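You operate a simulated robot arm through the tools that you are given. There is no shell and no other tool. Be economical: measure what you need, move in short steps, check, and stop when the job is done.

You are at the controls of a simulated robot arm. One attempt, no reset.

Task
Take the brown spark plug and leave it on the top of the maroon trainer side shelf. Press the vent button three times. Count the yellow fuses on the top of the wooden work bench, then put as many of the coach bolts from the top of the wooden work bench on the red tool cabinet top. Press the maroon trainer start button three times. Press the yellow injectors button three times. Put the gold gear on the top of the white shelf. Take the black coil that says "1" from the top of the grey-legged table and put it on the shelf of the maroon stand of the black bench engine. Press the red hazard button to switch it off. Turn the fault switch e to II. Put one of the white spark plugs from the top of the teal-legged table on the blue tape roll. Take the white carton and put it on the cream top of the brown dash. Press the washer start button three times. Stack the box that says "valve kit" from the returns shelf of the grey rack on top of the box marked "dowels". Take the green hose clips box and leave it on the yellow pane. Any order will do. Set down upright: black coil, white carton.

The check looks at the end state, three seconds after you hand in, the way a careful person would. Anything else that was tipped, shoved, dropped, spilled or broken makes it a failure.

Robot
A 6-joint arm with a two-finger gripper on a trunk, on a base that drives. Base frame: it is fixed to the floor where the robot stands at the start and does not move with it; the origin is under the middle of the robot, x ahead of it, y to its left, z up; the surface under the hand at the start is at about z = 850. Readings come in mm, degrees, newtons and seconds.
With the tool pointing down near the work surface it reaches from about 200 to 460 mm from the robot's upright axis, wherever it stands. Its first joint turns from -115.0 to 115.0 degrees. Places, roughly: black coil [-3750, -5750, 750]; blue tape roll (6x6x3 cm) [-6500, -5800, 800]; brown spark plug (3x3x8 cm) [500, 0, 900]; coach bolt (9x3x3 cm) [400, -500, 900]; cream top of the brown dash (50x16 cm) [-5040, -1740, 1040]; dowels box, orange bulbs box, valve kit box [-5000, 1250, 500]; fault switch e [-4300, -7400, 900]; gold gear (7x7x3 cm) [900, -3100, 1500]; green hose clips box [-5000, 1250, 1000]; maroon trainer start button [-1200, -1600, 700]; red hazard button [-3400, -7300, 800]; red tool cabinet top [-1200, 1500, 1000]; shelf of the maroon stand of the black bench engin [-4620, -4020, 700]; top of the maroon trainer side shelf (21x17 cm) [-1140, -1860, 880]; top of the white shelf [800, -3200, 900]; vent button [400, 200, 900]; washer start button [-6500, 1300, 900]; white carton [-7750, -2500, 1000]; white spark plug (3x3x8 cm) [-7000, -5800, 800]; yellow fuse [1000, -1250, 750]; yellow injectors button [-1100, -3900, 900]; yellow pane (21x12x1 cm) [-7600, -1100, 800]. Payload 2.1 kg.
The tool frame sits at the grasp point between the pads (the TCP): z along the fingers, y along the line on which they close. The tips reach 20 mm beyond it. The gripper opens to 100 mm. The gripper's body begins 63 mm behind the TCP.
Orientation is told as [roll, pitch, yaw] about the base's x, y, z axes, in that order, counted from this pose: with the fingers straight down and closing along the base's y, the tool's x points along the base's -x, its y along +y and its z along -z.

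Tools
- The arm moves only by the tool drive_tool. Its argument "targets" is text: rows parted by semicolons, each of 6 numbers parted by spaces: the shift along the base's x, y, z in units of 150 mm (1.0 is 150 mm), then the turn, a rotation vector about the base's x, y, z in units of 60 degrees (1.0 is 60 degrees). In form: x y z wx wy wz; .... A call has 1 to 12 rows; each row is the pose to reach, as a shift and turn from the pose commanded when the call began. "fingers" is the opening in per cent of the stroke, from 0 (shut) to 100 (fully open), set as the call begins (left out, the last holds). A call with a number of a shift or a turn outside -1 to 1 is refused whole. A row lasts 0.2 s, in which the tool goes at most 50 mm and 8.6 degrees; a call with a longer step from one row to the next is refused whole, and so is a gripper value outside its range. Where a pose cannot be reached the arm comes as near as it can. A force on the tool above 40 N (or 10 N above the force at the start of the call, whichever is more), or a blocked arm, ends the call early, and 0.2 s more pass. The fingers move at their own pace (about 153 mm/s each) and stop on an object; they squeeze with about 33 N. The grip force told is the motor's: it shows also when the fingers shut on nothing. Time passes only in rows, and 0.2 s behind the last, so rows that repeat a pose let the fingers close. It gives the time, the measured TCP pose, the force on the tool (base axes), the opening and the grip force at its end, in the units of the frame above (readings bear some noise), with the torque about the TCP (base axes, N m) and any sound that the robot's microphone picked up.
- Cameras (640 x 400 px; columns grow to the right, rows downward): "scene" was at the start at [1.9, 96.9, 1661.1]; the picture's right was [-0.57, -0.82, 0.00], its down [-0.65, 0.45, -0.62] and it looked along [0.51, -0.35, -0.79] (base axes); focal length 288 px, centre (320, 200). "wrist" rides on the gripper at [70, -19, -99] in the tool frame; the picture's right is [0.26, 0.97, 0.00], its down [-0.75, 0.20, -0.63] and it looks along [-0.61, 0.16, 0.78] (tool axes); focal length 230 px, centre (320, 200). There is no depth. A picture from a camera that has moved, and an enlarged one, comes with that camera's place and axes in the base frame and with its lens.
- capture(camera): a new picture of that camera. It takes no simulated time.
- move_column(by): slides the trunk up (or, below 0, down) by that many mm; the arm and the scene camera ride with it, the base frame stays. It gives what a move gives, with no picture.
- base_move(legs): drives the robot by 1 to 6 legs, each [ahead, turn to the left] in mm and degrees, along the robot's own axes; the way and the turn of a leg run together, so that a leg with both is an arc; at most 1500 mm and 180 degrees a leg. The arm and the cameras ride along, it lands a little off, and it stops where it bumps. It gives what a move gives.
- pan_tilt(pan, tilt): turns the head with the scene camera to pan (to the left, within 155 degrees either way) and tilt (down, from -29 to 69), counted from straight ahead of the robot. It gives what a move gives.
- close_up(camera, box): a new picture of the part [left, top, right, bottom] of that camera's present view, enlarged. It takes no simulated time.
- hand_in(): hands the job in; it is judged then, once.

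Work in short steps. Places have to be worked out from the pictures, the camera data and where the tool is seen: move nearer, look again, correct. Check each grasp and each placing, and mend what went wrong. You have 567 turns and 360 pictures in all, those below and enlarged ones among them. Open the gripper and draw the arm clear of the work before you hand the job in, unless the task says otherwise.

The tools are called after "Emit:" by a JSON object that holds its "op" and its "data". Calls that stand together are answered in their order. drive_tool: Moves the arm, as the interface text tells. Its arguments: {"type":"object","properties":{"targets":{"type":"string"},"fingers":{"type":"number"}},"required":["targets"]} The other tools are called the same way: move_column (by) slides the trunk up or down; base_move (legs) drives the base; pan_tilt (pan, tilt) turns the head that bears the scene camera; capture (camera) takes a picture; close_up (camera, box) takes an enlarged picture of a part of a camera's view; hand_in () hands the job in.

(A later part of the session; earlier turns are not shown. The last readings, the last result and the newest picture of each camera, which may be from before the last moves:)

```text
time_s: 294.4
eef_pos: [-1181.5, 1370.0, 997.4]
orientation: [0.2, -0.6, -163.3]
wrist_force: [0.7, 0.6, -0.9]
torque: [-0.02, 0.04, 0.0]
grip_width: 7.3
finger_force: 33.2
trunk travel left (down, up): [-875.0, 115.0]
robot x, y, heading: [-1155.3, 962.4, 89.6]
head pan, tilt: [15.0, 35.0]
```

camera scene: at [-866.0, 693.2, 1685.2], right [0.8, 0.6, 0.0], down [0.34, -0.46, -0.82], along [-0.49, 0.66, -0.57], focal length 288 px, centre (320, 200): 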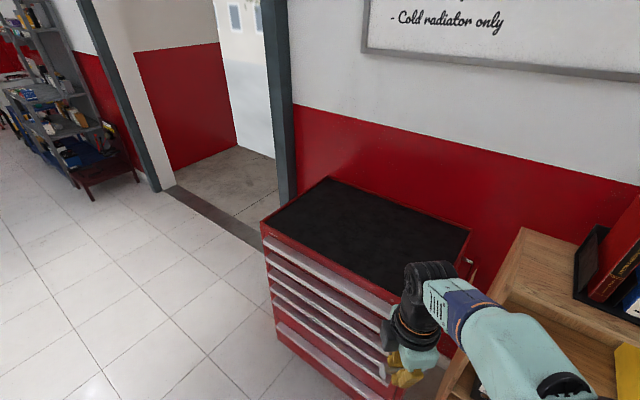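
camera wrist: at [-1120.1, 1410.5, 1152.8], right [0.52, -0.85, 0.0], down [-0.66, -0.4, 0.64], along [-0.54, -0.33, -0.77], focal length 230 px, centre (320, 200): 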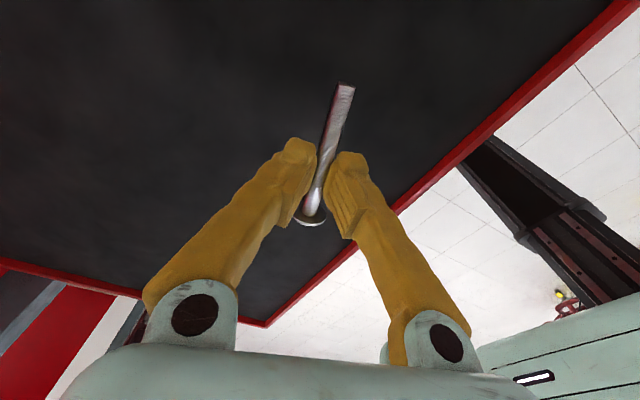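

Emit:
{"op": "drive_tool", "data": {"targets": "0 0 -0.03 0 0 0; 0 0 -0.06 0 0 0; 0 0 -0.09 0 0 0; 0 0 -0.12 0 0 0; 0 0 -0.15 0 0 0; 0 0 -0.18 0 0 0; 0 0 -0.21 0 0 0; 0 0 -0.24 0 0 0; 0 0 -0.27 0 0 0; 0 0 -0.3 0 0 0"}}

Emit:
{"op": "capture", "data": {"camera": "wrist"}}

```text
time_s: 295.5
eef_pos: [-1181.3, 1367.7, 984.8]
orientation: [-0.8, -0.4, -163.4]
wrist_force: [0.9, -5.5, 25.3]
torque: [-0.31, 0.6, 0.09]
grip_width: 5.9
finger_force: 33.1
trunk travel left (down, up): [-875.0, 115.0]
robot x, y, heading: [-1154.2, 959.1, 89.4]
head pan, tilt: [15.0, 35.0]
stopped in row 5: the force on the tool passed its limit at 49 N (the readings are from after the stop); the commanded pose is now the measured one
```

```text
270 pictures are left
camera wrist: at [-1117.9, 1404.8, 1085.3], right [0.52, -0.85, -0.02], down [-0.66, -0.41, 0.63], along [-0.54, -0.32, -0.78], focal length 230 px, centre (320, 200)
```

wrist: 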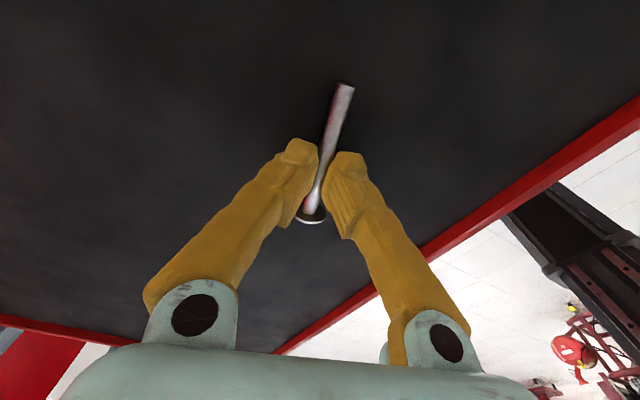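

Contact at TCP z≈985. Ease up slightly, open, and lift.

Emit:
{"op": "drive_tool", "data": {"targets": "0 0 0.015 0 0 0; 0 0 0.015 0 0 0"}}

Emit:
{"op": "drive_tool", "data": {"targets": "0 0 0 0 0 0; 0 0 0 0 0 0", "fingers": 45}}

Emit:
{"op": "drive_tool", "data": {"targets": "0 0 0.2 0 0 0; 0 0 0.5 0 0 0; 0 0 0.8 0 0 0; 0 0 1 0 0 0; 0 0 1 0 0 0"}}

Emit:
{"op": "capture", "data": {"camera": "wrist"}}

```text
time_s: 296.1
eef_pos: [-1181.0, 1369.7, 986.9]
orientation: [-0.5, -0.5, -163.4]
wrist_force: [-0.8, -2.3, 11.8]
torque: [-0.11, 0.11, -0.02]
grip_width: 6.2
finger_force: 33.3
trunk travel left (down, up): [-875.0, 115.0]
robot x, y, heading: [-1152.4, 962.7, 89.6]
head pan, tilt: [15.0, 35.0]
```

```text
time_s: 296.7
eef_pos: [-1180.9, 1370.7, 984.8]
orientation: [-0.5, -0.4, -163.4]
wrist_force: [-1.0, 0.3, 0.4]
torque: [-0.04, 0.0, 0.04]
grip_width: 45.1
finger_force: 0.0
trunk travel left (down, up): [-875.0, 115.0]
robot x, y, heading: [-1156.9, 961.4, 89.2]
head pan, tilt: [15.0, 35.0]
```

```text
time_s: 297.9
eef_pos: [-1179.8, 1373.0, 1137.7]
orientation: [-0.5, -0.4, -163.4]
wrist_force: [-0.6, -0.4, 0.2]
torque: [-0.02, 0.0, -0.04]
grip_width: 45.0
finger_force: 0.0
trunk travel left (down, up): [-875.0, 115.0]
robot x, y, heading: [-1155.0, 966.7, 89.5]
head pan, tilt: [15.0, 35.0]
```

```text
269 pictures are left
camera wrist: at [-1117.5, 1410.2, 1237.3], right [0.52, -0.85, -0.01], down [-0.66, -0.41, 0.63], along [-0.54, -0.32, -0.77], focal length 230 px, centre (320, 200)
```

wrist: 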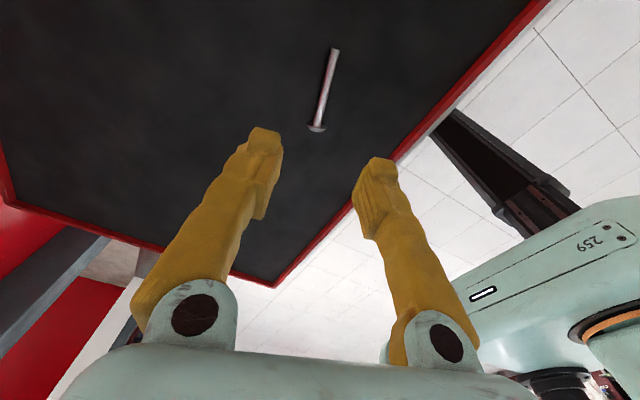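

First bolt is down on the cabinet. I return for bolt C near (405,-149).

Emit:
{"op": "drive_tool", "data": {"targets": "0 -0.3 0 0 0 0; 0 -0.6 0 0 0 0; 0 -0.6 0 0 0 0"}}

Emit:
{"op": "base_move", "data": {"legs": [[-150, 0], [0, -134.2], [1371, 0], [0, 44.7], [190, 0]]}}

Emit:
{"op": "capture", "data": {"camera": "wrist"}}

```text
time_s: 298.7
eef_pos: [-1181.2, 1282.7, 1135.6]
orientation: [-0.5, -0.4, -163.4]
wrist_force: [0.5, 0.6, 0.3]
torque: [-0.03, 0.01, -0.01]
grip_width: 45.2
finger_force: 0.0
trunk travel left (down, up): [-875.0, 115.0]
robot x, y, heading: [-1153.5, 961.2, 89.2]
head pan, tilt: [15.0, 35.0]
```

```text
time_s: 315.4
eef_pos: [335.2, -140.4, 1137.6]
orientation: [-0.7, -0.3, 107.5]
wrist_force: [-1.4, 0.3, -0.1]
torque: [0.0, -0.04, -0.05]
grip_width: 45.0
finger_force: 0.1
trunk travel left (down, up): [-875.0, 115.0]
robot x, y, heading: [18.2, -172.5, 0.4]
head pan, tilt: [15.0, 35.0]
```

```text
268 pictures are left
camera wrist: at [374.1, -200.6, 1236.7], right [-0.84, -0.54, -0.01], down [-0.42, 0.65, 0.63], along [-0.33, 0.54, -0.77], focal length 230 px, centre (320, 200)
```

wrist: 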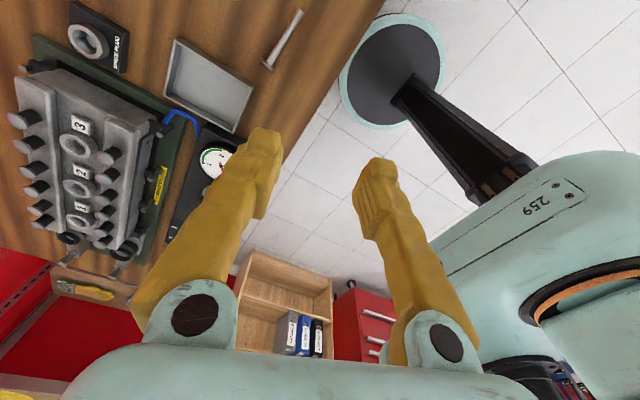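

Bolt C runs (400,-184)→head (409,-108). I yaw back 24°, centre over (405,-142) and descend.

Emit:
{"op": "drive_tool", "data": {"targets": "0.15 0 0 0 0 -0.13; 0.3 0 0 0 0 -0.27; 0.47 -0.01 -0.1 0 0 -0.405; 0.47 -0.01 -0.4 0 0 -0.405; 0.47 -0.01 -0.7 0 0 -0.405; 0.47 -0.01 -1 0 0 -0.405; 0.47 -0.01 -1 0 0 -0.405", "fingers": 60}}

Emit:
{"op": "drive_tool", "data": {"targets": "0 0 -0.25 0 0 0; 0 0 -0.48 0 0 0; 0 0 -0.48 0 0 0"}}

Emit:
{"op": "capture", "data": {"camera": "wrist"}}

```text
time_s: 317.0
eef_pos: [405.4, -137.4, 985.2]
orientation: [-0.5, -0.5, 83.4]
wrist_force: [-0.4, 0.1, 0.0]
torque: [0.0, -0.03, -0.02]
grip_width: 60.0
finger_force: 0.0
trunk travel left (down, up): [-875.0, 115.0]
robot x, y, heading: [17.9, -166.9, 0.3]
head pan, tilt: [15.0, 35.0]
```

```text
time_s: 317.8
eef_pos: [408.5, -137.4, 913.3]
orientation: [-0.4, -0.4, 83.3]
wrist_force: [1.2, 0.5, 0.2]
torque: [0.02, -0.04, 0.02]
grip_width: 60.1
finger_force: 0.1
trunk travel left (down, up): [-875.0, 115.0]
robot x, y, heading: [20.2, -168.1, 0.5]
head pan, tilt: [15.0, 35.0]
```

```text
267 pictures are left
camera wrist: at [418.4, -209.0, 1013.5], right [-0.99, -0.14, -0.01], down [-0.12, 0.77, 0.63], along [-0.08, 0.63, -0.77], focal length 230 px, centre (320, 200)
```

wrist: 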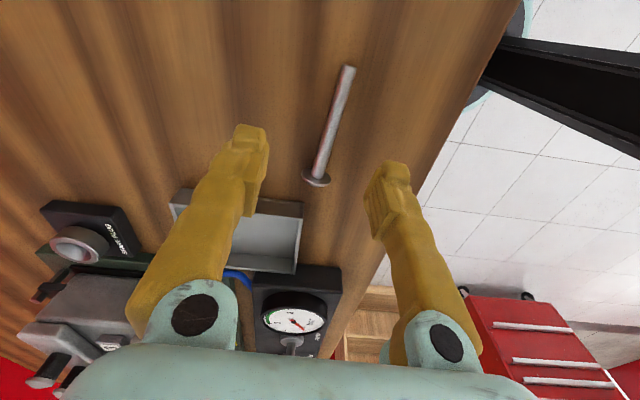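

Matches. Descend to z≈871, close and lift.

Emit:
{"op": "drive_tool", "data": {"targets": "-0.013 -0.02 -0.12 0 0 0; -0.013 -0.02 -0.22 0 0 0; -0.013 -0.02 -0.26 0 0 0; -0.013 -0.02 -0.28 0 0 0; -0.013 -0.02 -0.28 0 0 0"}}

Emit:
{"op": "drive_tool", "data": {"targets": "0 0 0 0 0 0; 0 0 0 0 0 0; 0 0 0 0 0 0", "fingers": 0}}

Emit:
{"op": "drive_tool", "data": {"targets": "0 0 0.1 0 0 0; 0 0 0.3 0 0 0; 0 0 0.6 0 0 0; 0 0 0.9 0 0 0; 0 0 1 0 0 0; 0 0 1 0 0 0"}}

Emit:
{"op": "capture", "data": {"camera": "wrist"}}

```text
time_s: 319.0
eef_pos: [405.7, -141.7, 872.4]
orientation: [-0.5, -0.4, 83.3]
wrist_force: [0.8, -0.2, -0.4]
torque: [0.0, 0.0, 0.02]
grip_width: 59.9
finger_force: 0.0
trunk travel left (down, up): [-875.0, 115.0]
robot x, y, heading: [17.5, -168.9, 0.4]
head pan, tilt: [15.0, 35.0]
```

```text
time_s: 319.8
eef_pos: [405.1, -142.1, 872.8]
orientation: [-0.4, -0.4, 83.2]
wrist_force: [0.7, -0.4, -0.1]
torque: [0.0, 0.0, 0.01]
grip_width: 8.0
finger_force: 33.0
trunk travel left (down, up): [-875.0, 115.0]
robot x, y, heading: [18.0, -167.0, 0.5]
head pan, tilt: [15.0, 35.0]
```

```text
time_s: 321.2
eef_pos: [408.0, -144.8, 1022.1]
orientation: [-0.5, -0.5, 83.4]
wrist_force: [0.7, -0.4, 0.0]
torque: [0.0, -0.02, 0.0]
grip_width: 7.9
finger_force: 33.0
trunk travel left (down, up): [-875.0, 115.0]
robot x, y, heading: [20.7, -170.7, 0.6]
head pan, tilt: [15.0, 35.0]
```

```text
266 pictures are left
camera wrist: at [417.7, -215.3, 1121.7], right [-0.99, -0.14, -0.01], down [-0.12, 0.77, 0.63], along [-0.08, 0.63, -0.77], focal length 230 px, centre (320, 200)
```

wrist: 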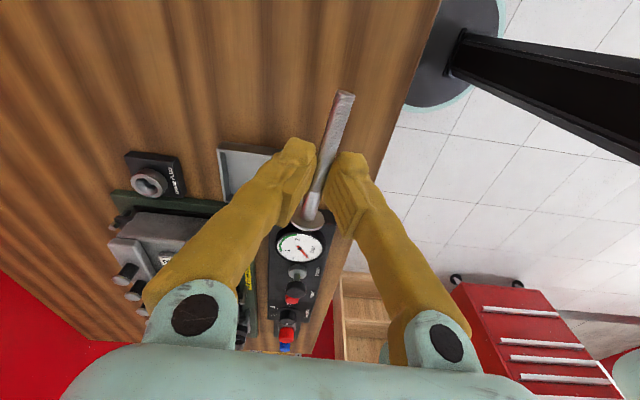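

Bolt C held. Raise, retract, and drive back to the cabinet.

Emit:
{"op": "drive_tool", "data": {"targets": "-0.15 0 0.25 0 0 0; -0.3 0 0.5 0 0 0; -0.45 0 0.75 0 0 0; -0.6 0 0.98 0 0 0; -0.6 0 0.98 0 0 0"}}

Emit:
{"op": "base_move", "data": {"legs": [[-200, 0], [0, 130.6], [1474, 0], [0, -41]]}}

Emit:
{"op": "capture", "data": {"camera": "wrist"}}

```text
time_s: 322.4
eef_pos: [317.7, -144.6, 1167.4]
orientation: [-0.4, -0.4, 83.3]
wrist_force: [0.9, -0.1, -0.6]
torque: [0.02, 0.01, -0.03]
grip_width: 7.7
finger_force: 33.0
trunk travel left (down, up): [-875.0, 115.0]
robot x, y, heading: [23.1, -169.4, 0.4]
head pan, tilt: [15.0, 35.0]
```

```text
time_s: 337.9
eef_pos: [-1066.4, 1251.4, 1166.1]
orientation: [-0.5, -0.3, 169.4]
wrist_force: [-1.0, 0.8, 0.0]
torque: [-0.01, 0.01, -0.01]
grip_width: 6.1
finger_force: 32.7
trunk travel left (down, up): [-875.0, 115.0]
robot x, y, heading: [-1063.0, 958.7, 86.7]
head pan, tilt: [15.0, 35.0]
```

```text
265 pictures are left
camera wrist: at [-994.4, 1256.9, 1266.9], right [0.08, -1.0, -0.01], down [-0.77, -0.06, 0.63], along [-0.63, -0.04, -0.77], focal length 230 px, centre (320, 200)
```

wrist: 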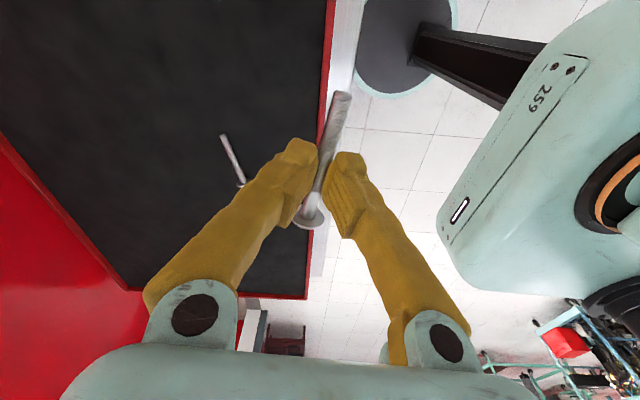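

Bolt 1 lies at (-1173,1377). I put bolt 2 at about (-1062,1330), lowering till contact near z≈986.

Emit:
{"op": "drive_tool", "data": {"targets": "0.01 0.27 0 0 0 0; 0.03 0.53 0 0 0 0; 0.03 0.53 -0.3 0 0 0; 0.03 0.53 -0.6 0 0 0; 0.03 0.53 -0.9 0 0 0; 0.03 0.53 -1 0 0 0; 0.03 0.53 -1 0 0 0"}}

Emit:
{"op": "drive_tool", "data": {"targets": "0 0 -0.06 0 0 0; 0 0 -0.1 0 0 0; 0 0 -0.13 0 0 0; 0 0 -0.15 0 0 0; 0 0 -0.17 0 0 0; 0 0 -0.19 0 0 0; 0 0 -0.21 0 0 0; 0 0 -0.23 0 0 0; 0 0 -0.25 0 0 0"}}

Emit:
{"op": "capture", "data": {"camera": "wrist"}}

```text
time_s: 339.5
eef_pos: [-1062.8, 1331.4, 1017.0]
orientation: [-0.5, -0.4, 169.4]
wrist_force: [0.3, 1.0, -0.6]
torque: [-0.01, 0.0, 0.0]
grip_width: 6.3
finger_force: 32.9
trunk travel left (down, up): [-875.0, 115.0]
robot x, y, heading: [-1059.3, 957.1, 86.7]
head pan, tilt: [15.0, 35.0]
```

```text
time_s: 341.5
eef_pos: [-1062.7, 1332.0, 984.6]
orientation: [-1.5, -0.6, 169.4]
wrist_force: [-0.2, -5.7, 23.6]
torque: [-0.09, 0.01, 0.0]
grip_width: 6.3
finger_force: 32.9
trunk travel left (down, up): [-875.0, 115.0]
robot x, y, heading: [-1062.6, 951.3, 86.7]
head pan, tilt: [15.0, 35.0]
stopped in row 9: the force on the tool passed its limit at 46 N (the readings are from after the stop); the commanded pose is now the measured one
```

```text
264 pictures are left
camera wrist: at [-989.3, 1334.4, 1084.9], right [0.08, -1.0, -0.03], down [-0.77, -0.08, 0.63], along [-0.63, -0.03, -0.77], focal length 230 px, centre (320, 200)
```

wrist: 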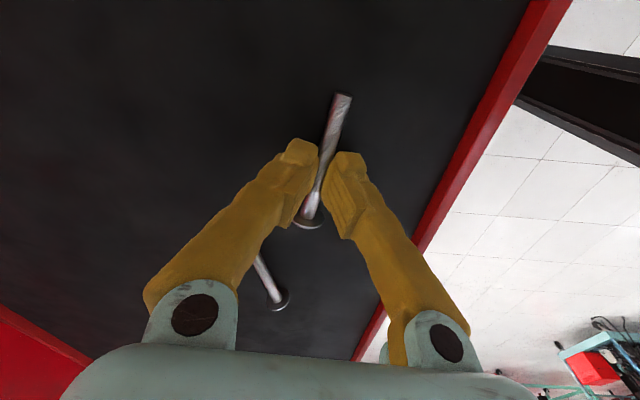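

Contact. Ease, open, lift, look.

Emit:
{"op": "drive_tool", "data": {"targets": "0 0 0.015 0 0 0; 0 0 0.015 0 0 0"}}

Emit:
{"op": "drive_tool", "data": {"targets": "0 0 0 0 0 0; 0 0 0 0 0 0", "fingers": 35}}

Emit:
{"op": "drive_tool", "data": {"targets": "0 0 0.2 0 0 0; 0 0 0.5 0 0 0; 0 0 0.8 0 0 0; 0 0 1 0 0 0; 0 -0.3 1 0 0 0; 0 -0.5 1 0 0 0; 0 -0.5 1 0 0 0"}}

Emit:
{"op": "capture", "data": {"camera": "wrist"}}

```text
time_s: 342.1
eef_pos: [-1061.4, 1333.1, 984.6]
orientation: [-1.2, -0.6, 169.4]
wrist_force: [-1.3, -2.1, 5.8]
torque: [0.0, 0.19, 0.09]
grip_width: 6.1
finger_force: 32.8
trunk travel left (down, up): [-875.0, 115.0]
robot x, y, heading: [-1059.1, 948.2, 86.5]
head pan, tilt: [15.0, 35.0]
```

```text
time_s: 342.7
eef_pos: [-1062.2, 1334.3, 984.2]
orientation: [-1.2, -0.6, 169.4]
wrist_force: [-0.5, -0.4, 0.2]
torque: [0.01, 0.02, 0.02]
grip_width: 34.9
finger_force: 0.0
trunk travel left (down, up): [-875.0, 115.0]
robot x, y, heading: [-1059.0, 955.7, 86.6]
head pan, tilt: [15.0, 35.0]
```

```text
time_s: 344.3
eef_pos: [-1063.0, 1256.0, 1132.3]
orientation: [-0.9, -0.5, 169.4]
wrist_force: [0.3, 0.7, 0.4]
torque: [-0.04, -0.02, -0.02]
grip_width: 35.0
finger_force: 0.0
trunk travel left (down, up): [-875.0, 115.0]
robot x, y, heading: [-1063.0, 951.8, 86.3]
head pan, tilt: [15.0, 35.0]
```

```text
263 pictures are left
camera wrist: at [-990.4, 1259.5, 1232.6], right [0.08, -1.0, -0.02], down [-0.77, -0.07, 0.63], along [-0.63, -0.03, -0.77], focal length 230 px, centre (320, 200)
```

wrist: 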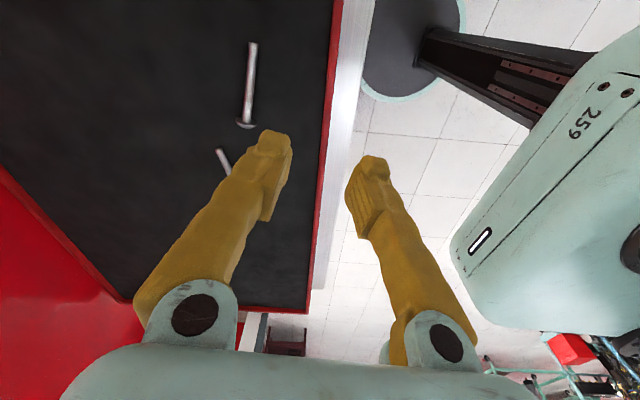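

Both bolts are on the cabinet. Next the grey rack: I look west first.

Emit:
{"op": "base_move", "data": {"legs": [[-200, 0], [0, 94]]}}

Emit:
{"op": "pan_tilt", "data": {"pan": 0, "tilt": 20}}

Emit:
{"op": "capture", "data": {"camera": "scene"}}

```text
time_s: 349.9
eef_pos: [-1375.7, 727.6, 1133.3]
orientation: [-1.1, -0.4, -96.4]
wrist_force: [-0.4, 0.3, -0.8]
torque: [0.03, 0.01, 0.02]
grip_width: 34.8
finger_force: 0.1
trunk travel left (down, up): [-875.0, 115.0]
robot x, y, heading: [-1076.2, 753.7, -179.5]
head pan, tilt: [15.0, 35.0]
```

```text
time_s: 350.6
eef_pos: [-1374.9, 726.6, 1132.9]
orientation: [-1.1, -0.6, -96.4]
wrist_force: [-0.3, -0.4, -0.9]
torque: [0.01, 0.01, 0.01]
grip_width: 35.0
finger_force: 0.1
trunk travel left (down, up): [-875.0, 115.0]
robot x, y, heading: [-1072.7, 752.6, -179.4]
head pan, tilt: [0.0, 20.0]
```

```text
262 pictures are left
camera scene: at [-1105.7, 610.7, 1709.0], right [-0.01, 1.0, 0.0], down [0.34, 0.0, -0.94], along [-0.94, -0.01, -0.34], focal length 288 px, centre (320, 200)
```

scene: 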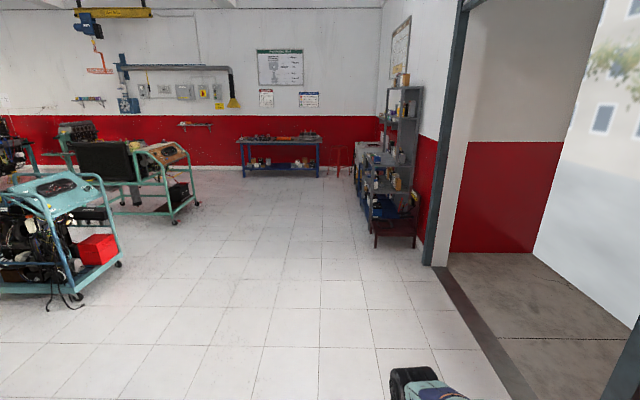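

The way west is clear. I drive ~2750 mm and look at the rack.

Emit:
{"op": "base_move", "data": {"legs": [[1400, 0], [1350, 0]]}}

Emit:
{"op": "pan_tilt", "data": {"pan": -35, "tilt": 35}}

Emit:
{"op": "capture", "data": {"camera": "scene"}}

```text
time_s: 364.1
eef_pos: [-4152.0, 660.3, 1133.5]
orientation: [-1.1, -0.4, -94.5]
wrist_force: [0.1, 0.0, 0.4]
torque: [0.0, -0.01, 0.0]
grip_width: 34.9
finger_force: 0.0
trunk travel left (down, up): [-875.0, 115.0]
robot x, y, heading: [-3854.6, 696.8, -177.5]
head pan, tilt: [0.0, 20.0]
```

```text
time_s: 365.1
eef_pos: [-4151.3, 661.0, 1133.5]
orientation: [-1.1, -0.5, -94.5]
wrist_force: [-0.7, 0.0, 0.3]
torque: [0.02, 0.03, 0.02]
grip_width: 35.2
finger_force: 0.1
trunk travel left (down, up): [-875.0, 115.0]
robot x, y, heading: [-3850.9, 695.9, -177.7]
head pan, tilt: [-35.0, 35.0]
```

```text
261 pictures are left
camera scene: at [-3861.2, 604.7, 1685.3], right [0.54, 0.84, 0.0], down [0.48, -0.31, -0.82], along [-0.69, 0.44, -0.57], focal length 288 px, centre (320, 200)
```

scene: 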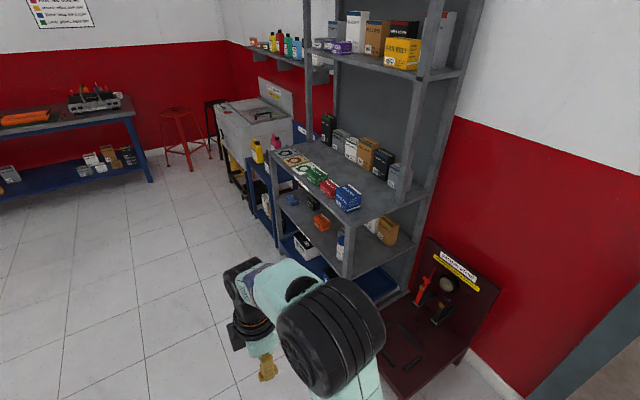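

Emit:
{"op": "close_up", "data": {"camera": "scene", "box": [230, 120, 430, 300]}}

```text
2.22 times, centred on (330, 210) of scene
camera zoom: at [-3861.2, 604.7, 1685.3], right [0.54, 0.84, 0.0], down [0.48, -0.31, -0.82], along [-0.69, 0.44, -0.57], focal length 640 px, centre (298, 178)
```

zoom: 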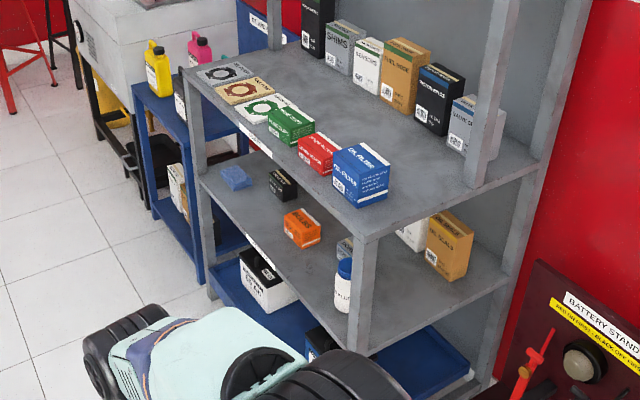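

The rack's front edge is y≈1140. I drive to (-4900,650), face it, and look at the shelves.

Emit:
{"op": "base_move", "data": {"legs": [[1050, 0], [0, -92.4]]}}

Emit:
{"op": "pan_tilt", "data": {"pan": 0, "tilt": 50}}

Emit:
{"op": "capture", "data": {"camera": "scene"}}

```text
time_s: 374.6
eef_pos: [-4952.9, 945.7, 1133.3]
orientation: [-1.1, -0.5, 172.6]
wrist_force: [0.6, 0.3, -0.1]
torque: [-0.03, -0.02, 0.01]
grip_width: 35.1
finger_force: 0.1
trunk travel left (down, up): [-875.0, 115.0]
robot x, y, heading: [-4936.2, 641.1, 89.7]
head pan, tilt: [-35.0, 35.0]
```

```text
time_s: 375.6
eef_pos: [-4952.9, 945.5, 1131.9]
orientation: [-1.1, -0.5, 172.5]
wrist_force: [-0.3, 0.1, -0.6]
torque: [0.01, 0.02, 0.0]
grip_width: 34.9
finger_force: 0.2
trunk travel left (down, up): [-875.0, 115.0]
robot x, y, heading: [-4936.3, 643.0, 89.6]
head pan, tilt: [0.0, 50.0]
```

```text
259 pictures are left
camera scene: at [-5074.9, 662.1, 1663.5], right [1.0, -0.01, 0.0], down [-0.01, -0.77, -0.64], along [0.01, 0.64, -0.77], focal length 288 px, centre (320, 200)
```

scene: 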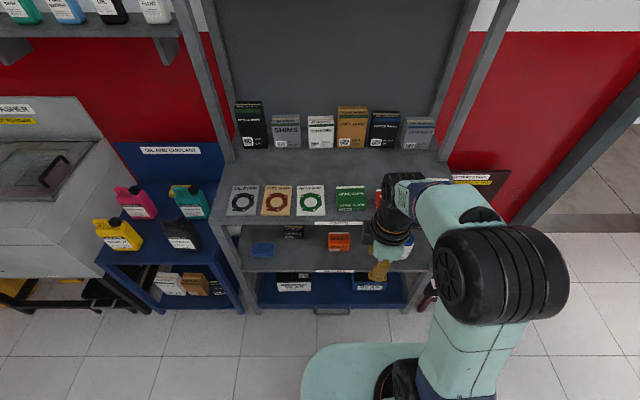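

Emit:
{"op": "close_up", "data": {"camera": "scene", "box": [215, 160, 425, 310]}}

Emit:
{"op": "capture", "data": {"camera": "wrist"}}

```text
2.67 times, centred on (320, 235) of scene
camera zoom: at [-5074.9, 662.1, 1663.5], right [1.0, -0.01, 0.0], down [-0.01, -0.77, -0.64], along [0.01, 0.64, -0.77], focal length 768 px, centre (320, 107)
```

zoom: 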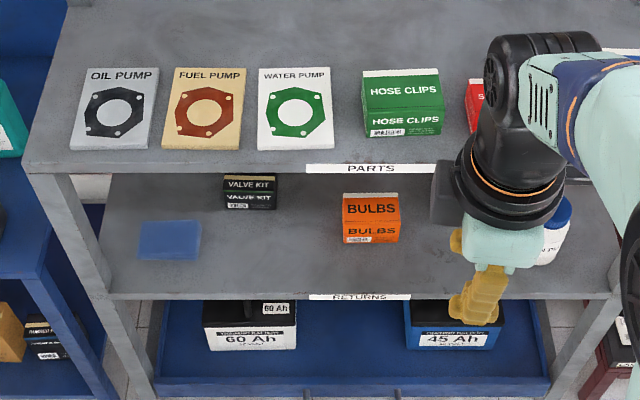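

```text
257 pictures are left
camera wrist: at [-4880.5, 952.6, 1233.0], right [0.13, -0.99, -0.02], down [-0.77, -0.11, 0.63], along [-0.63, -0.07, -0.77], focal length 230 px, centre (320, 200)
```

wrist: 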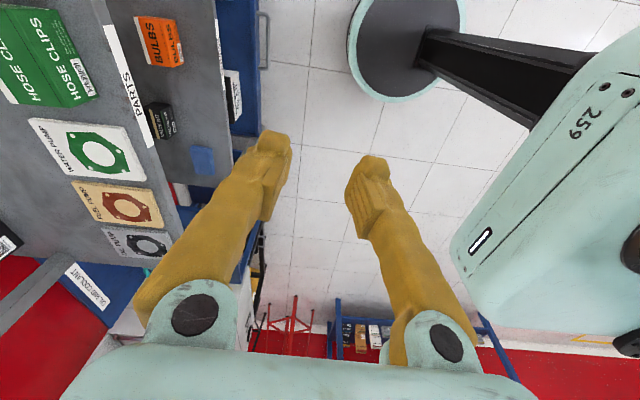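

The valve kit (small black box) is on the returns shelf; I need to find "dowels". I lower the trunk to see into the returns shelf.

Emit:
{"op": "move_column", "data": {"by": -400}}

Emit:
{"op": "move_column", "data": {"by": -200}}

Emit:
{"op": "pan_tilt", "data": {"pan": 0, "tilt": 35}}

Emit:
{"op": "capture", "data": {"camera": "scene"}}

Emit:
{"op": "capture", "data": {"camera": "wrist"}}

```text
time_s: 379.5
eef_pos: [-4952.9, 944.5, 733.4]
orientation: [-1.1, -0.4, 172.5]
wrist_force: [-0.4, 0.1, 0.8]
torque: [0.01, -0.02, -0.01]
grip_width: 35.4
finger_force: 0.1
trunk travel left (down, up): [-475.0, 515.0]
robot x, y, heading: [-4932.7, 643.4, 89.3]
head pan, tilt: [0.0, 50.0]
```

```text
time_s: 381.6
eef_pos: [-4953.6, 945.5, 533.1]
orientation: [-1.1, -0.5, 172.5]
wrist_force: [1.0, 0.4, 0.3]
torque: [-0.06, 0.01, -0.02]
grip_width: 35.2
finger_force: 0.1
trunk travel left (down, up): [-275.0, 715.0]
robot x, y, heading: [-4930.8, 644.9, 89.5]
head pan, tilt: [0.0, 50.0]
```

```text
time_s: 382.4
eef_pos: [-4952.7, 945.1, 532.2]
orientation: [-1.0, -0.5, 172.4]
wrist_force: [-0.1, -1.4, 0.1]
torque: [-0.01, -0.02, 0.02]
grip_width: 34.8
finger_force: 0.0
trunk travel left (down, up): [-275.0, 715.0]
robot x, y, heading: [-4937.9, 643.5, 89.7]
head pan, tilt: [0.0, 35.0]
```

```text
256 pictures are left
camera scene: at [-5074.9, 673.2, 1085.2], right [1.0, -0.01, 0.0], down [0.0, -0.57, -0.82], along [0.01, 0.82, -0.57], focal length 288 px, centre (320, 200)
```

scene: 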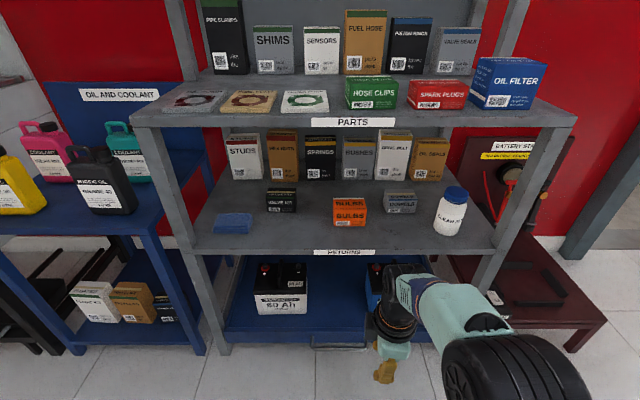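

```text
255 pictures are left
camera wrist: at [-4880.5, 952.7, 632.9], right [0.13, -0.99, -0.02], down [-0.77, -0.11, 0.63], along [-0.63, -0.07, -0.77], focal length 230 px, centre (320, 200)
```

wrist: 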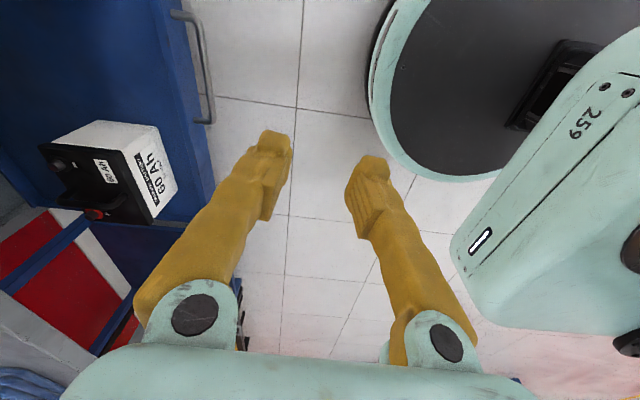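

Emit:
{"op": "close_up", "data": {"camera": "scene", "box": [190, 90, 490, 260]}}

```text
2.13 times, centred on (340, 175) of scene
camera zoom: at [-5074.9, 673.2, 1085.2], right [1.0, -0.01, 0.0], down [0.0, -0.57, -0.82], along [0.01, 0.82, -0.57], focal length 614 px, centre (277, 253)
```

zoom: 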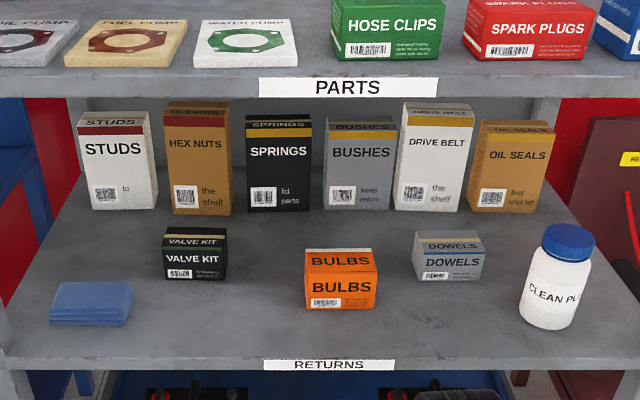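

Valve kit ≈(-5183,1375), dowels ≈(-4825,1380) on the returns shelf (z≈569); parts shelf edge ≈z 890 above. I'll reach in with the tool tilted. First I turn the tool's yaw back and pitch it up at standoff.

Emit:
{"op": "move_column", "data": {"by": 100}}

Emit:
{"op": "drive_tool", "data": {"targets": "0 0 0 0 0 -0.14; 0 0 0 0 0 -0.28; 0 0 0 0 0 -0.42; 0 0 0 0 0 -0.56; 0 0 0 0 0 -0.7; 0 0 0 0 0 -0.84; 0 0 0 0 0 -0.98; 0 0 0 0 0 -0.98", "fingers": 100}}

Emit:
{"op": "drive_tool", "data": {"targets": "0 0 0 0 0 -0.13; 0 0 0 0 0 -0.26; 0 0 0 0 0 -0.39; 0 0 0 0 0 -0.39"}}

Emit:
{"op": "drive_tool", "data": {"targets": "0 0.05 0.05 0.13 0 0; 0 0.1 0.1 0.26 0 0; 0 0.15 0.15 0.39 0 0; 0 0.2 0.2 0.52 0 0; 0 0.28 0.25 0.65 0 0; 0 0.36 0.3 0.78 0 0; 0 0.44 0.35 0.9 0 0; 0 0.5 0.4 1 0 0; 0 0.5 0.4 1 0 0"}}

```text
time_s: 383.7
eef_pos: [-4953.5, 945.3, 633.4]
orientation: [-1.0, -0.5, 172.5]
wrist_force: [0.4, 0.4, 0.3]
torque: [0.0, -0.02, -0.01]
grip_width: 34.9
finger_force: 0.1
trunk travel left (down, up): [-375.0, 615.0]
robot x, y, heading: [-4935.6, 643.2, 89.4]
head pan, tilt: [0.0, 35.0]
```

```text
time_s: 385.5
eef_pos: [-4952.5, 945.6, 634.1]
orientation: [-1.1, -0.5, 113.6]
wrist_force: [0.2, -0.5, -0.3]
torque: [-0.02, -0.02, 0.01]
grip_width: 100.0
finger_force: 0.1
trunk travel left (down, up): [-375.0, 615.0]
robot x, y, heading: [-4936.3, 642.3, 89.6]
head pan, tilt: [0.0, 35.0]
```

```text
time_s: 386.5
eef_pos: [-4952.6, 944.0, 634.0]
orientation: [-1.0, -0.5, 90.1]
wrist_force: [0.0, 0.6, -0.7]
torque: [0.0, 0.01, 0.0]
grip_width: 99.8
finger_force: 0.0
trunk travel left (down, up): [-375.0, 615.0]
robot x, y, heading: [-4938.1, 647.1, 89.8]
head pan, tilt: [0.0, 35.0]
```

```text
time_s: 388.5
eef_pos: [-4963.0, 1053.8, 706.3]
orientation: [-1.6, -60.5, 90.6]
wrist_force: [0.1, 1.2, 0.0]
torque: [0.01, 0.02, -0.02]
grip_width: 99.9
finger_force: 0.0
out of reach, approached as far as the arm can: row 6, 7, 8, 9
trunk travel left (down, up): [-375.0, 615.0]
robot x, y, heading: [-4936.7, 643.7, 89.3]
head pan, tilt: [0.0, 35.0]
```

Tool is pitched to 30° below level, 410 mm ahead of the axis. I shift the base to about (-5005,800), still facing the rack, and look.

Emit:
{"op": "base_move", "data": {"legs": [[0, 24], [171, 0], [0, -23.5]]}}

Emit:
{"op": "capture", "data": {"camera": "scene"}}

Emit:
{"op": "capture", "data": {"camera": "wrist"}}

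```text
time_s: 392.5
eef_pos: [-5038.4, 1212.1, 707.3]
orientation: [-1.6, -60.5, 91.6]
wrist_force: [0.7, 0.0, 0.5]
torque: [-0.01, 0.01, 0.03]
grip_width: 100.0
finger_force: 0.1
trunk travel left (down, up): [-375.0, 615.0]
robot x, y, heading: [-5004.7, 801.9, 90.6]
head pan, tilt: [0.0, 35.0]
```

```text
253 pictures are left
camera scene: at [-5145.2, 828.2, 1185.2], right [1.0, 0.01, 0.0], down [0.01, -0.57, -0.82], along [-0.01, 0.82, -0.57], focal length 288 px, centre (320, 200)
```

scene: 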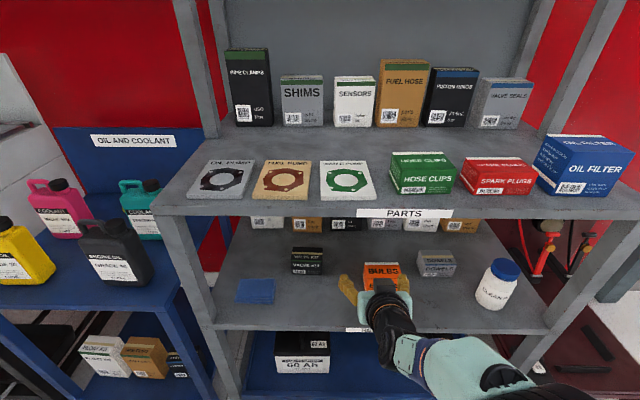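

```text
252 pictures are left
camera wrist: at [-5019.4, 1091.3, 696.2], right [-0.96, -0.13, -0.24], down [-0.21, -0.18, 0.96], along [-0.17, 0.98, 0.14], focal length 230 px, centre (320, 200)
```

wrist: 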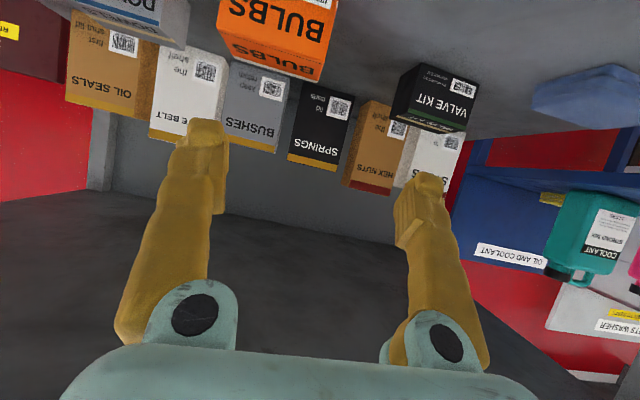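

Valve kit about 84 wide, centre ≈(-5178,1373). I move the open gripper in front of it at z≈655 and look again.

Emit:
{"op": "drive_tool", "data": {"targets": "-0.25 0.05 0 0 0 0; -0.5 0.1 -0.05 0 0 0; -0.75 0.2 -0.15 0 0 0; -0.93 0.3 -0.3 0 0 0; -0.93 0.3 -0.35 0 0 0; -0.93 0.3 -0.35 0 0 0"}}

Emit:
{"op": "capture", "data": {"camera": "wrist"}}

Emit:
{"op": "close_up", "data": {"camera": "scene", "box": [220, 220, 470, 340]}}

```text
time_s: 393.9
eef_pos: [-5175.8, 1258.1, 656.2]
orientation: [-1.8, -60.6, 91.7]
wrist_force: [0.4, -0.8, 0.2]
torque: [0.02, 0.0, -0.03]
grip_width: 100.0
finger_force: 0.1
trunk travel left (down, up): [-375.0, 615.0]
robot x, y, heading: [-5005.3, 800.6, 90.8]
head pan, tilt: [0.0, 35.0]
```

```text
251 pictures are left
camera wrist: at [-5156.6, 1137.5, 645.8], right [-0.96, -0.13, -0.24], down [-0.21, -0.18, 0.96], along [-0.17, 0.98, 0.14], focal length 230 px, centre (320, 200)
```

wrist: 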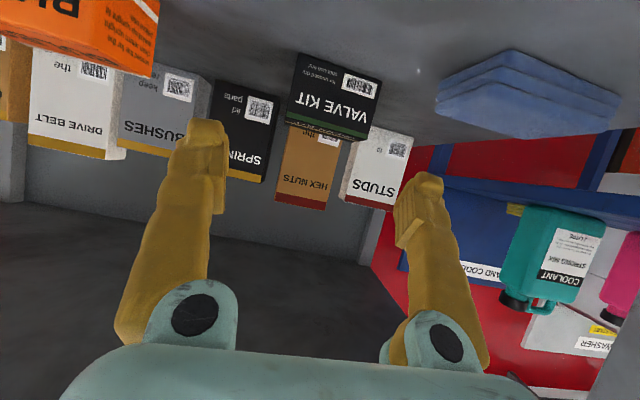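

```text
2.56 times, centred on (345, 280) of scene
camera zoom: at [-5145.3, 828.1, 1185.2], right [1.0, 0.01, 0.0], down [0.01, -0.57, -0.82], along [-0.01, 0.82, -0.57], focal length 737 px, centre (256, -5)
```

zoom: 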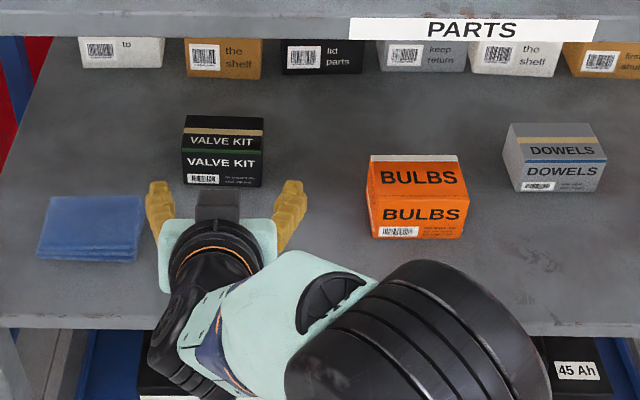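

Box centre x≈-5185, width ≈87 (snug). I align x, z and yaw in front, check, then go in.

Emit:
{"op": "drive_tool", "data": {"targets": "-0.03 0 -0.15 0 0 -0.028; -0.06 0 -0.32 0 0 -0.028; -0.06 0.15 -0.32 0 0 -0.028; -0.06 0.28 -0.32 0 0 -0.028; -0.06 0.28 -0.32 0 0 -0.028"}}

Emit:
{"op": "capture", "data": {"camera": "wrist"}}

Emit:
{"op": "close_up", "data": {"camera": "scene", "box": [270, 220, 350, 300]}}

```text
time_s: 395.1
eef_pos: [-5186.0, 1300.2, 606.9]
orientation: [-1.6, -60.5, 90.1]
wrist_force: [-0.1, 0.6, 0.8]
torque: [-0.02, 0.01, 0.01]
grip_width: 100.1
finger_force: 0.1
trunk travel left (down, up): [-375.0, 615.0]
robot x, y, heading: [-5004.9, 802.2, 90.7]
head pan, tilt: [0.0, 35.0]
```

```text
249 pictures are left
camera wrist: at [-5170.1, 1179.0, 595.9], right [-0.97, -0.1, -0.24], down [-0.22, -0.17, 0.96], along [-0.14, 0.98, 0.14], focal length 230 px, centre (320, 200)
```

wrist: 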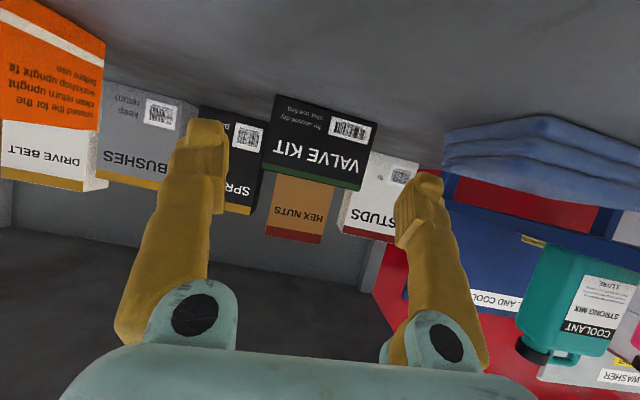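

```text
5.00 times, centred on (310, 260) of scene
camera zoom: at [-5145.4, 828.2, 1185.2], right [1.0, 0.01, 0.0], down [0.01, -0.57, -0.82], along [-0.01, 0.82, -0.57], focal length 1440 px, centre (370, -100)
```

zoom: 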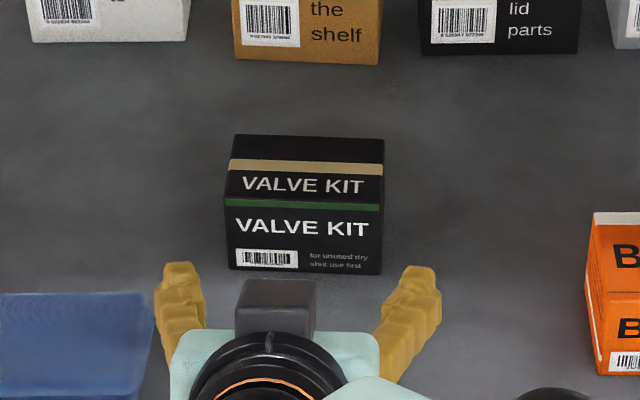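

Well centred. I go forward 72 mm slowly.

Emit:
{"op": "drive_tool", "data": {"targets": "0.01 0.1 0 0 0 0; 0.01 0.2 0 0 0 0; 0.01 0.3 0 0 0 0; 0.01 0.4 0 0 0 0; 0.01 0.47 0 0 0 0; 0.01 0.47 0 0 0 0"}}

Emit:
{"op": "close_up", "data": {"camera": "scene", "box": [270, 220, 350, 300]}}

Emit:
{"op": "capture", "data": {"camera": "wrist"}}

```text
time_s: 396.5
eef_pos: [-5186.8, 1370.2, 607.0]
orientation: [-1.8, -60.4, 89.9]
wrist_force: [-0.3, -0.1, 1.0]
torque: [-0.01, 0.01, -0.02]
grip_width: 100.2
finger_force: 0.1
trunk travel left (down, up): [-375.0, 615.0]
robot x, y, heading: [-5006.9, 800.6, 90.5]
head pan, tilt: [0.0, 35.0]
```

```text
5.00 times, centred on (310, 260) of scene
camera zoom: at [-5145.3, 828.2, 1185.2], right [1.0, 0.01, 0.0], down [0.01, -0.57, -0.82], along [-0.01, 0.82, -0.57], focal length 1440 px, centre (370, -100)
```

zoom: 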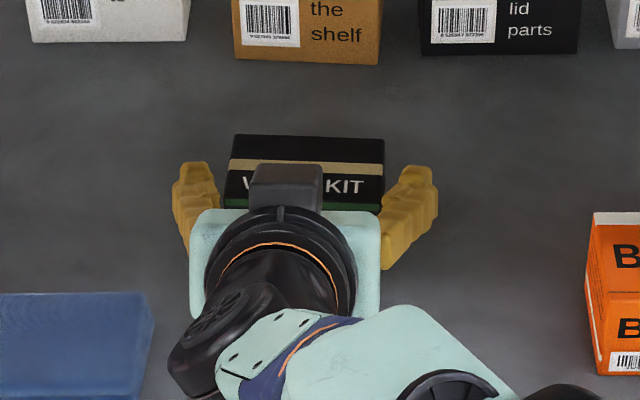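

```text
246 pictures are left
camera wrist: at [-5169.9, 1249.5, 595.6], right [-0.97, -0.1, -0.24], down [-0.22, -0.17, 0.96], along [-0.14, 0.98, 0.14], focal length 230 px, centre (320, 200)
```

wrist: 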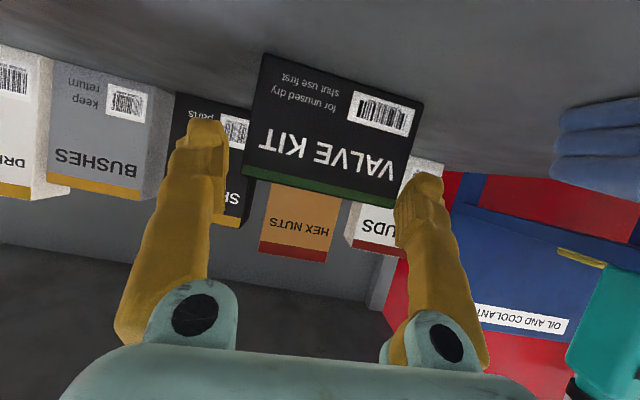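

Fingers straddle the box; closing, then lifting 20 mm.

Emit:
{"op": "drive_tool", "data": {"targets": "0 0 0 0 0 0; 0 0 0 0 0 0; 0 0 0 0 0 0", "fingers": 0}}

Emit:
{"op": "drive_tool", "data": {"targets": "0 0 0.05 0 0 0; 0 0 0.12 0 0 0; 0 0 0.2 0 0 0; 0 0 0.2 0 0 0"}}

Emit:
{"op": "capture", "data": {"camera": "wrist"}}

```text
time_s: 397.3
eef_pos: [-5184.8, 1370.6, 606.4]
orientation: [-1.8, -60.5, 89.9]
wrist_force: [0.5, 0.4, 0.5]
torque: [0.01, -0.06, 0.03]
grip_width: 86.9
finger_force: 32.7
trunk travel left (down, up): [-375.0, 615.0]
robot x, y, heading: [-5002.7, 798.0, 90.7]
head pan, tilt: [0.0, 35.0]
```

```text
time_s: 398.3
eef_pos: [-5187.4, 1367.9, 634.2]
orientation: [-1.8, -60.4, 89.8]
wrist_force: [-0.1, 0.1, -1.2]
torque: [-0.01, -0.02, 0.0]
grip_width: 86.6
finger_force: 32.8
trunk travel left (down, up): [-375.0, 615.0]
robot x, y, heading: [-5005.2, 802.7, 90.7]
head pan, tilt: [0.0, 35.0]
```

```text
245 pictures are left
camera wrist: at [-5171.3, 1248.1, 624.3], right [-0.97, -0.1, -0.24], down [-0.22, -0.17, 0.96], along [-0.14, 0.98, 0.14], focal length 230 px, centre (320, 200)
```

wrist: 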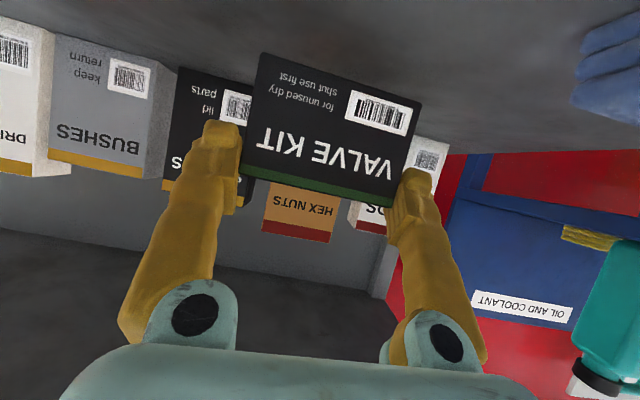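

Held, 87 mm. I lift to z≈682 and carry it sideways over the bulbs towards the dowels.

Emit:
{"op": "drive_tool", "data": {"targets": "0 0 0.16 0 0 0; 0 0 0.32 0 0 0; 0.25 0 0.32 0 0 0; 0.5 0 0.32 0 0 0; 0.75 0 0.32 0 0 0; 1 0 0.32 0 0 0; 1 0 0.32 0 0 0"}}

Emit:
{"op": "drive_tool", "data": {"targets": "0.25 0 0 0 0 0; 0.5 0 0 0 0 0; 0.75 0 0 0 0 0; 1 0 0 0 0 0; 1 0 0 0 0 0"}}

Emit:
{"op": "drive_tool", "data": {"targets": "0.2 0 0 0 0 0; 0.39 0 0 0 0 0; 0.39 0 0 0 0 0"}}

Emit:
{"op": "capture", "data": {"camera": "wrist"}}

Emit:
{"op": "close_up", "data": {"camera": "scene", "box": [340, 210, 500, 320]}}

```text
time_s: 399.9
eef_pos: [-5034.6, 1369.9, 683.0]
orientation: [-1.7, -60.4, 90.0]
wrist_force: [0.0, 1.0, -0.6]
torque: [-0.01, 0.01, -0.02]
grip_width: 86.6
finger_force: 33.4
trunk travel left (down, up): [-375.0, 615.0]
robot x, y, heading: [-5002.6, 801.6, 90.7]
head pan, tilt: [0.0, 35.0]
```

```text
time_s: 401.1
eef_pos: [-5003.7, 1371.8, 687.9]
orientation: [-2.1, -60.3, 89.9]
wrist_force: [-0.4, 0.4, -1.3]
torque: [-0.01, 0.0, 0.0]
grip_width: 86.6
finger_force: 33.1
out of reach, approached as far as the arm can: row 1, 2, 3, 4, 5
trunk travel left (down, up): [-375.0, 615.0]
robot x, y, heading: [-5005.1, 798.5, 90.6]
head pan, tilt: [0.0, 35.0]
```

```text
time_s: 401.9
eef_pos: [-5004.2, 1371.7, 688.4]
orientation: [-2.2, -60.3, 89.9]
wrist_force: [-0.7, -0.2, -0.3]
torque: [-0.01, 0.03, -0.02]
grip_width: 86.4
finger_force: 33.7
out of reach, approached as far as the arm can: row 1, 2, 3
trunk travel left (down, up): [-375.0, 615.0]
robot x, y, heading: [-5007.4, 803.6, 90.4]
head pan, tilt: [0.0, 35.0]
```

```text
244 pictures are left
camera wrist: at [-4988.6, 1250.5, 677.5], right [-0.97, -0.1, -0.24], down [-0.22, -0.17, 0.96], along [-0.13, 0.98, 0.14], focal length 230 px, centre (320, 200)
```

wrist: 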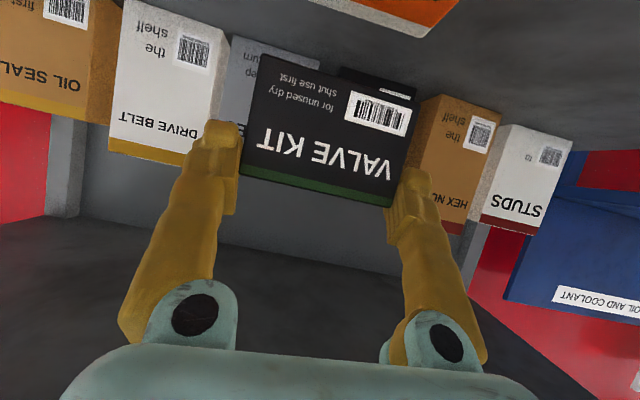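

```text
3.64 times, centred on (420, 265) of scene
camera zoom: at [-5145.2, 828.4, 1185.2], right [1.0, 0.01, 0.0], down [0.01, -0.57, -0.82], along [-0.01, 0.82, -0.57], focal length 1047 px, centre (-44, -36)
```

zoom: 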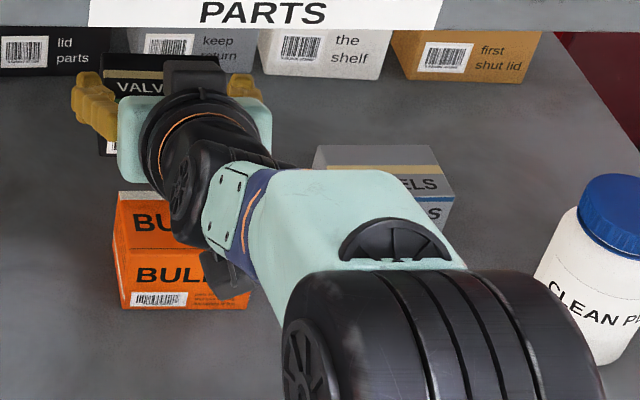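

The arm runs out of travel to the right, so I'll shift the base instead: back straight out, sidestep right, and re-enter in front of the dowels.

Emit:
{"op": "base_move", "data": {"legs": [[-430, 0]]}}

Emit:
{"op": "capture", "data": {"camera": "wrist"}}

```text
time_s: 404.5
eef_pos: [-4999.7, 932.2, 687.6]
orientation: [-2.1, -60.3, 89.9]
wrist_force: [0.5, 0.4, 0.4]
torque: [-0.04, 0.01, 0.03]
grip_width: 86.3
finger_force: 33.2
trunk travel left (down, up): [-375.0, 615.0]
robot x, y, heading: [-5000.2, 365.8, 90.3]
head pan, tilt: [0.0, 35.0]
```

```text
242 pictures are left
camera wrist: at [-4984.3, 811.7, 677.7], right [-0.97, -0.1, -0.24], down [-0.22, -0.17, 0.96], along [-0.13, 0.98, 0.14], focal length 230 px, centre (320, 200)
```

wrist: 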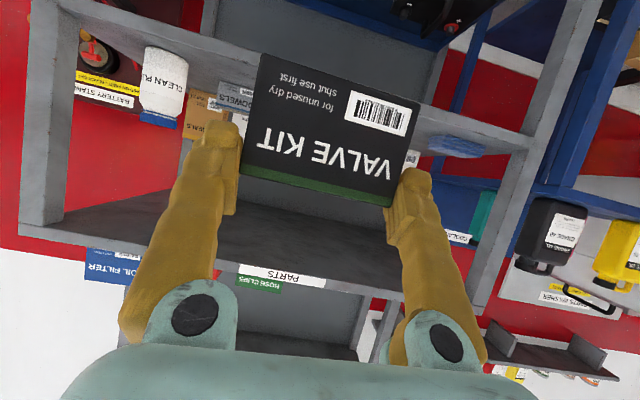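

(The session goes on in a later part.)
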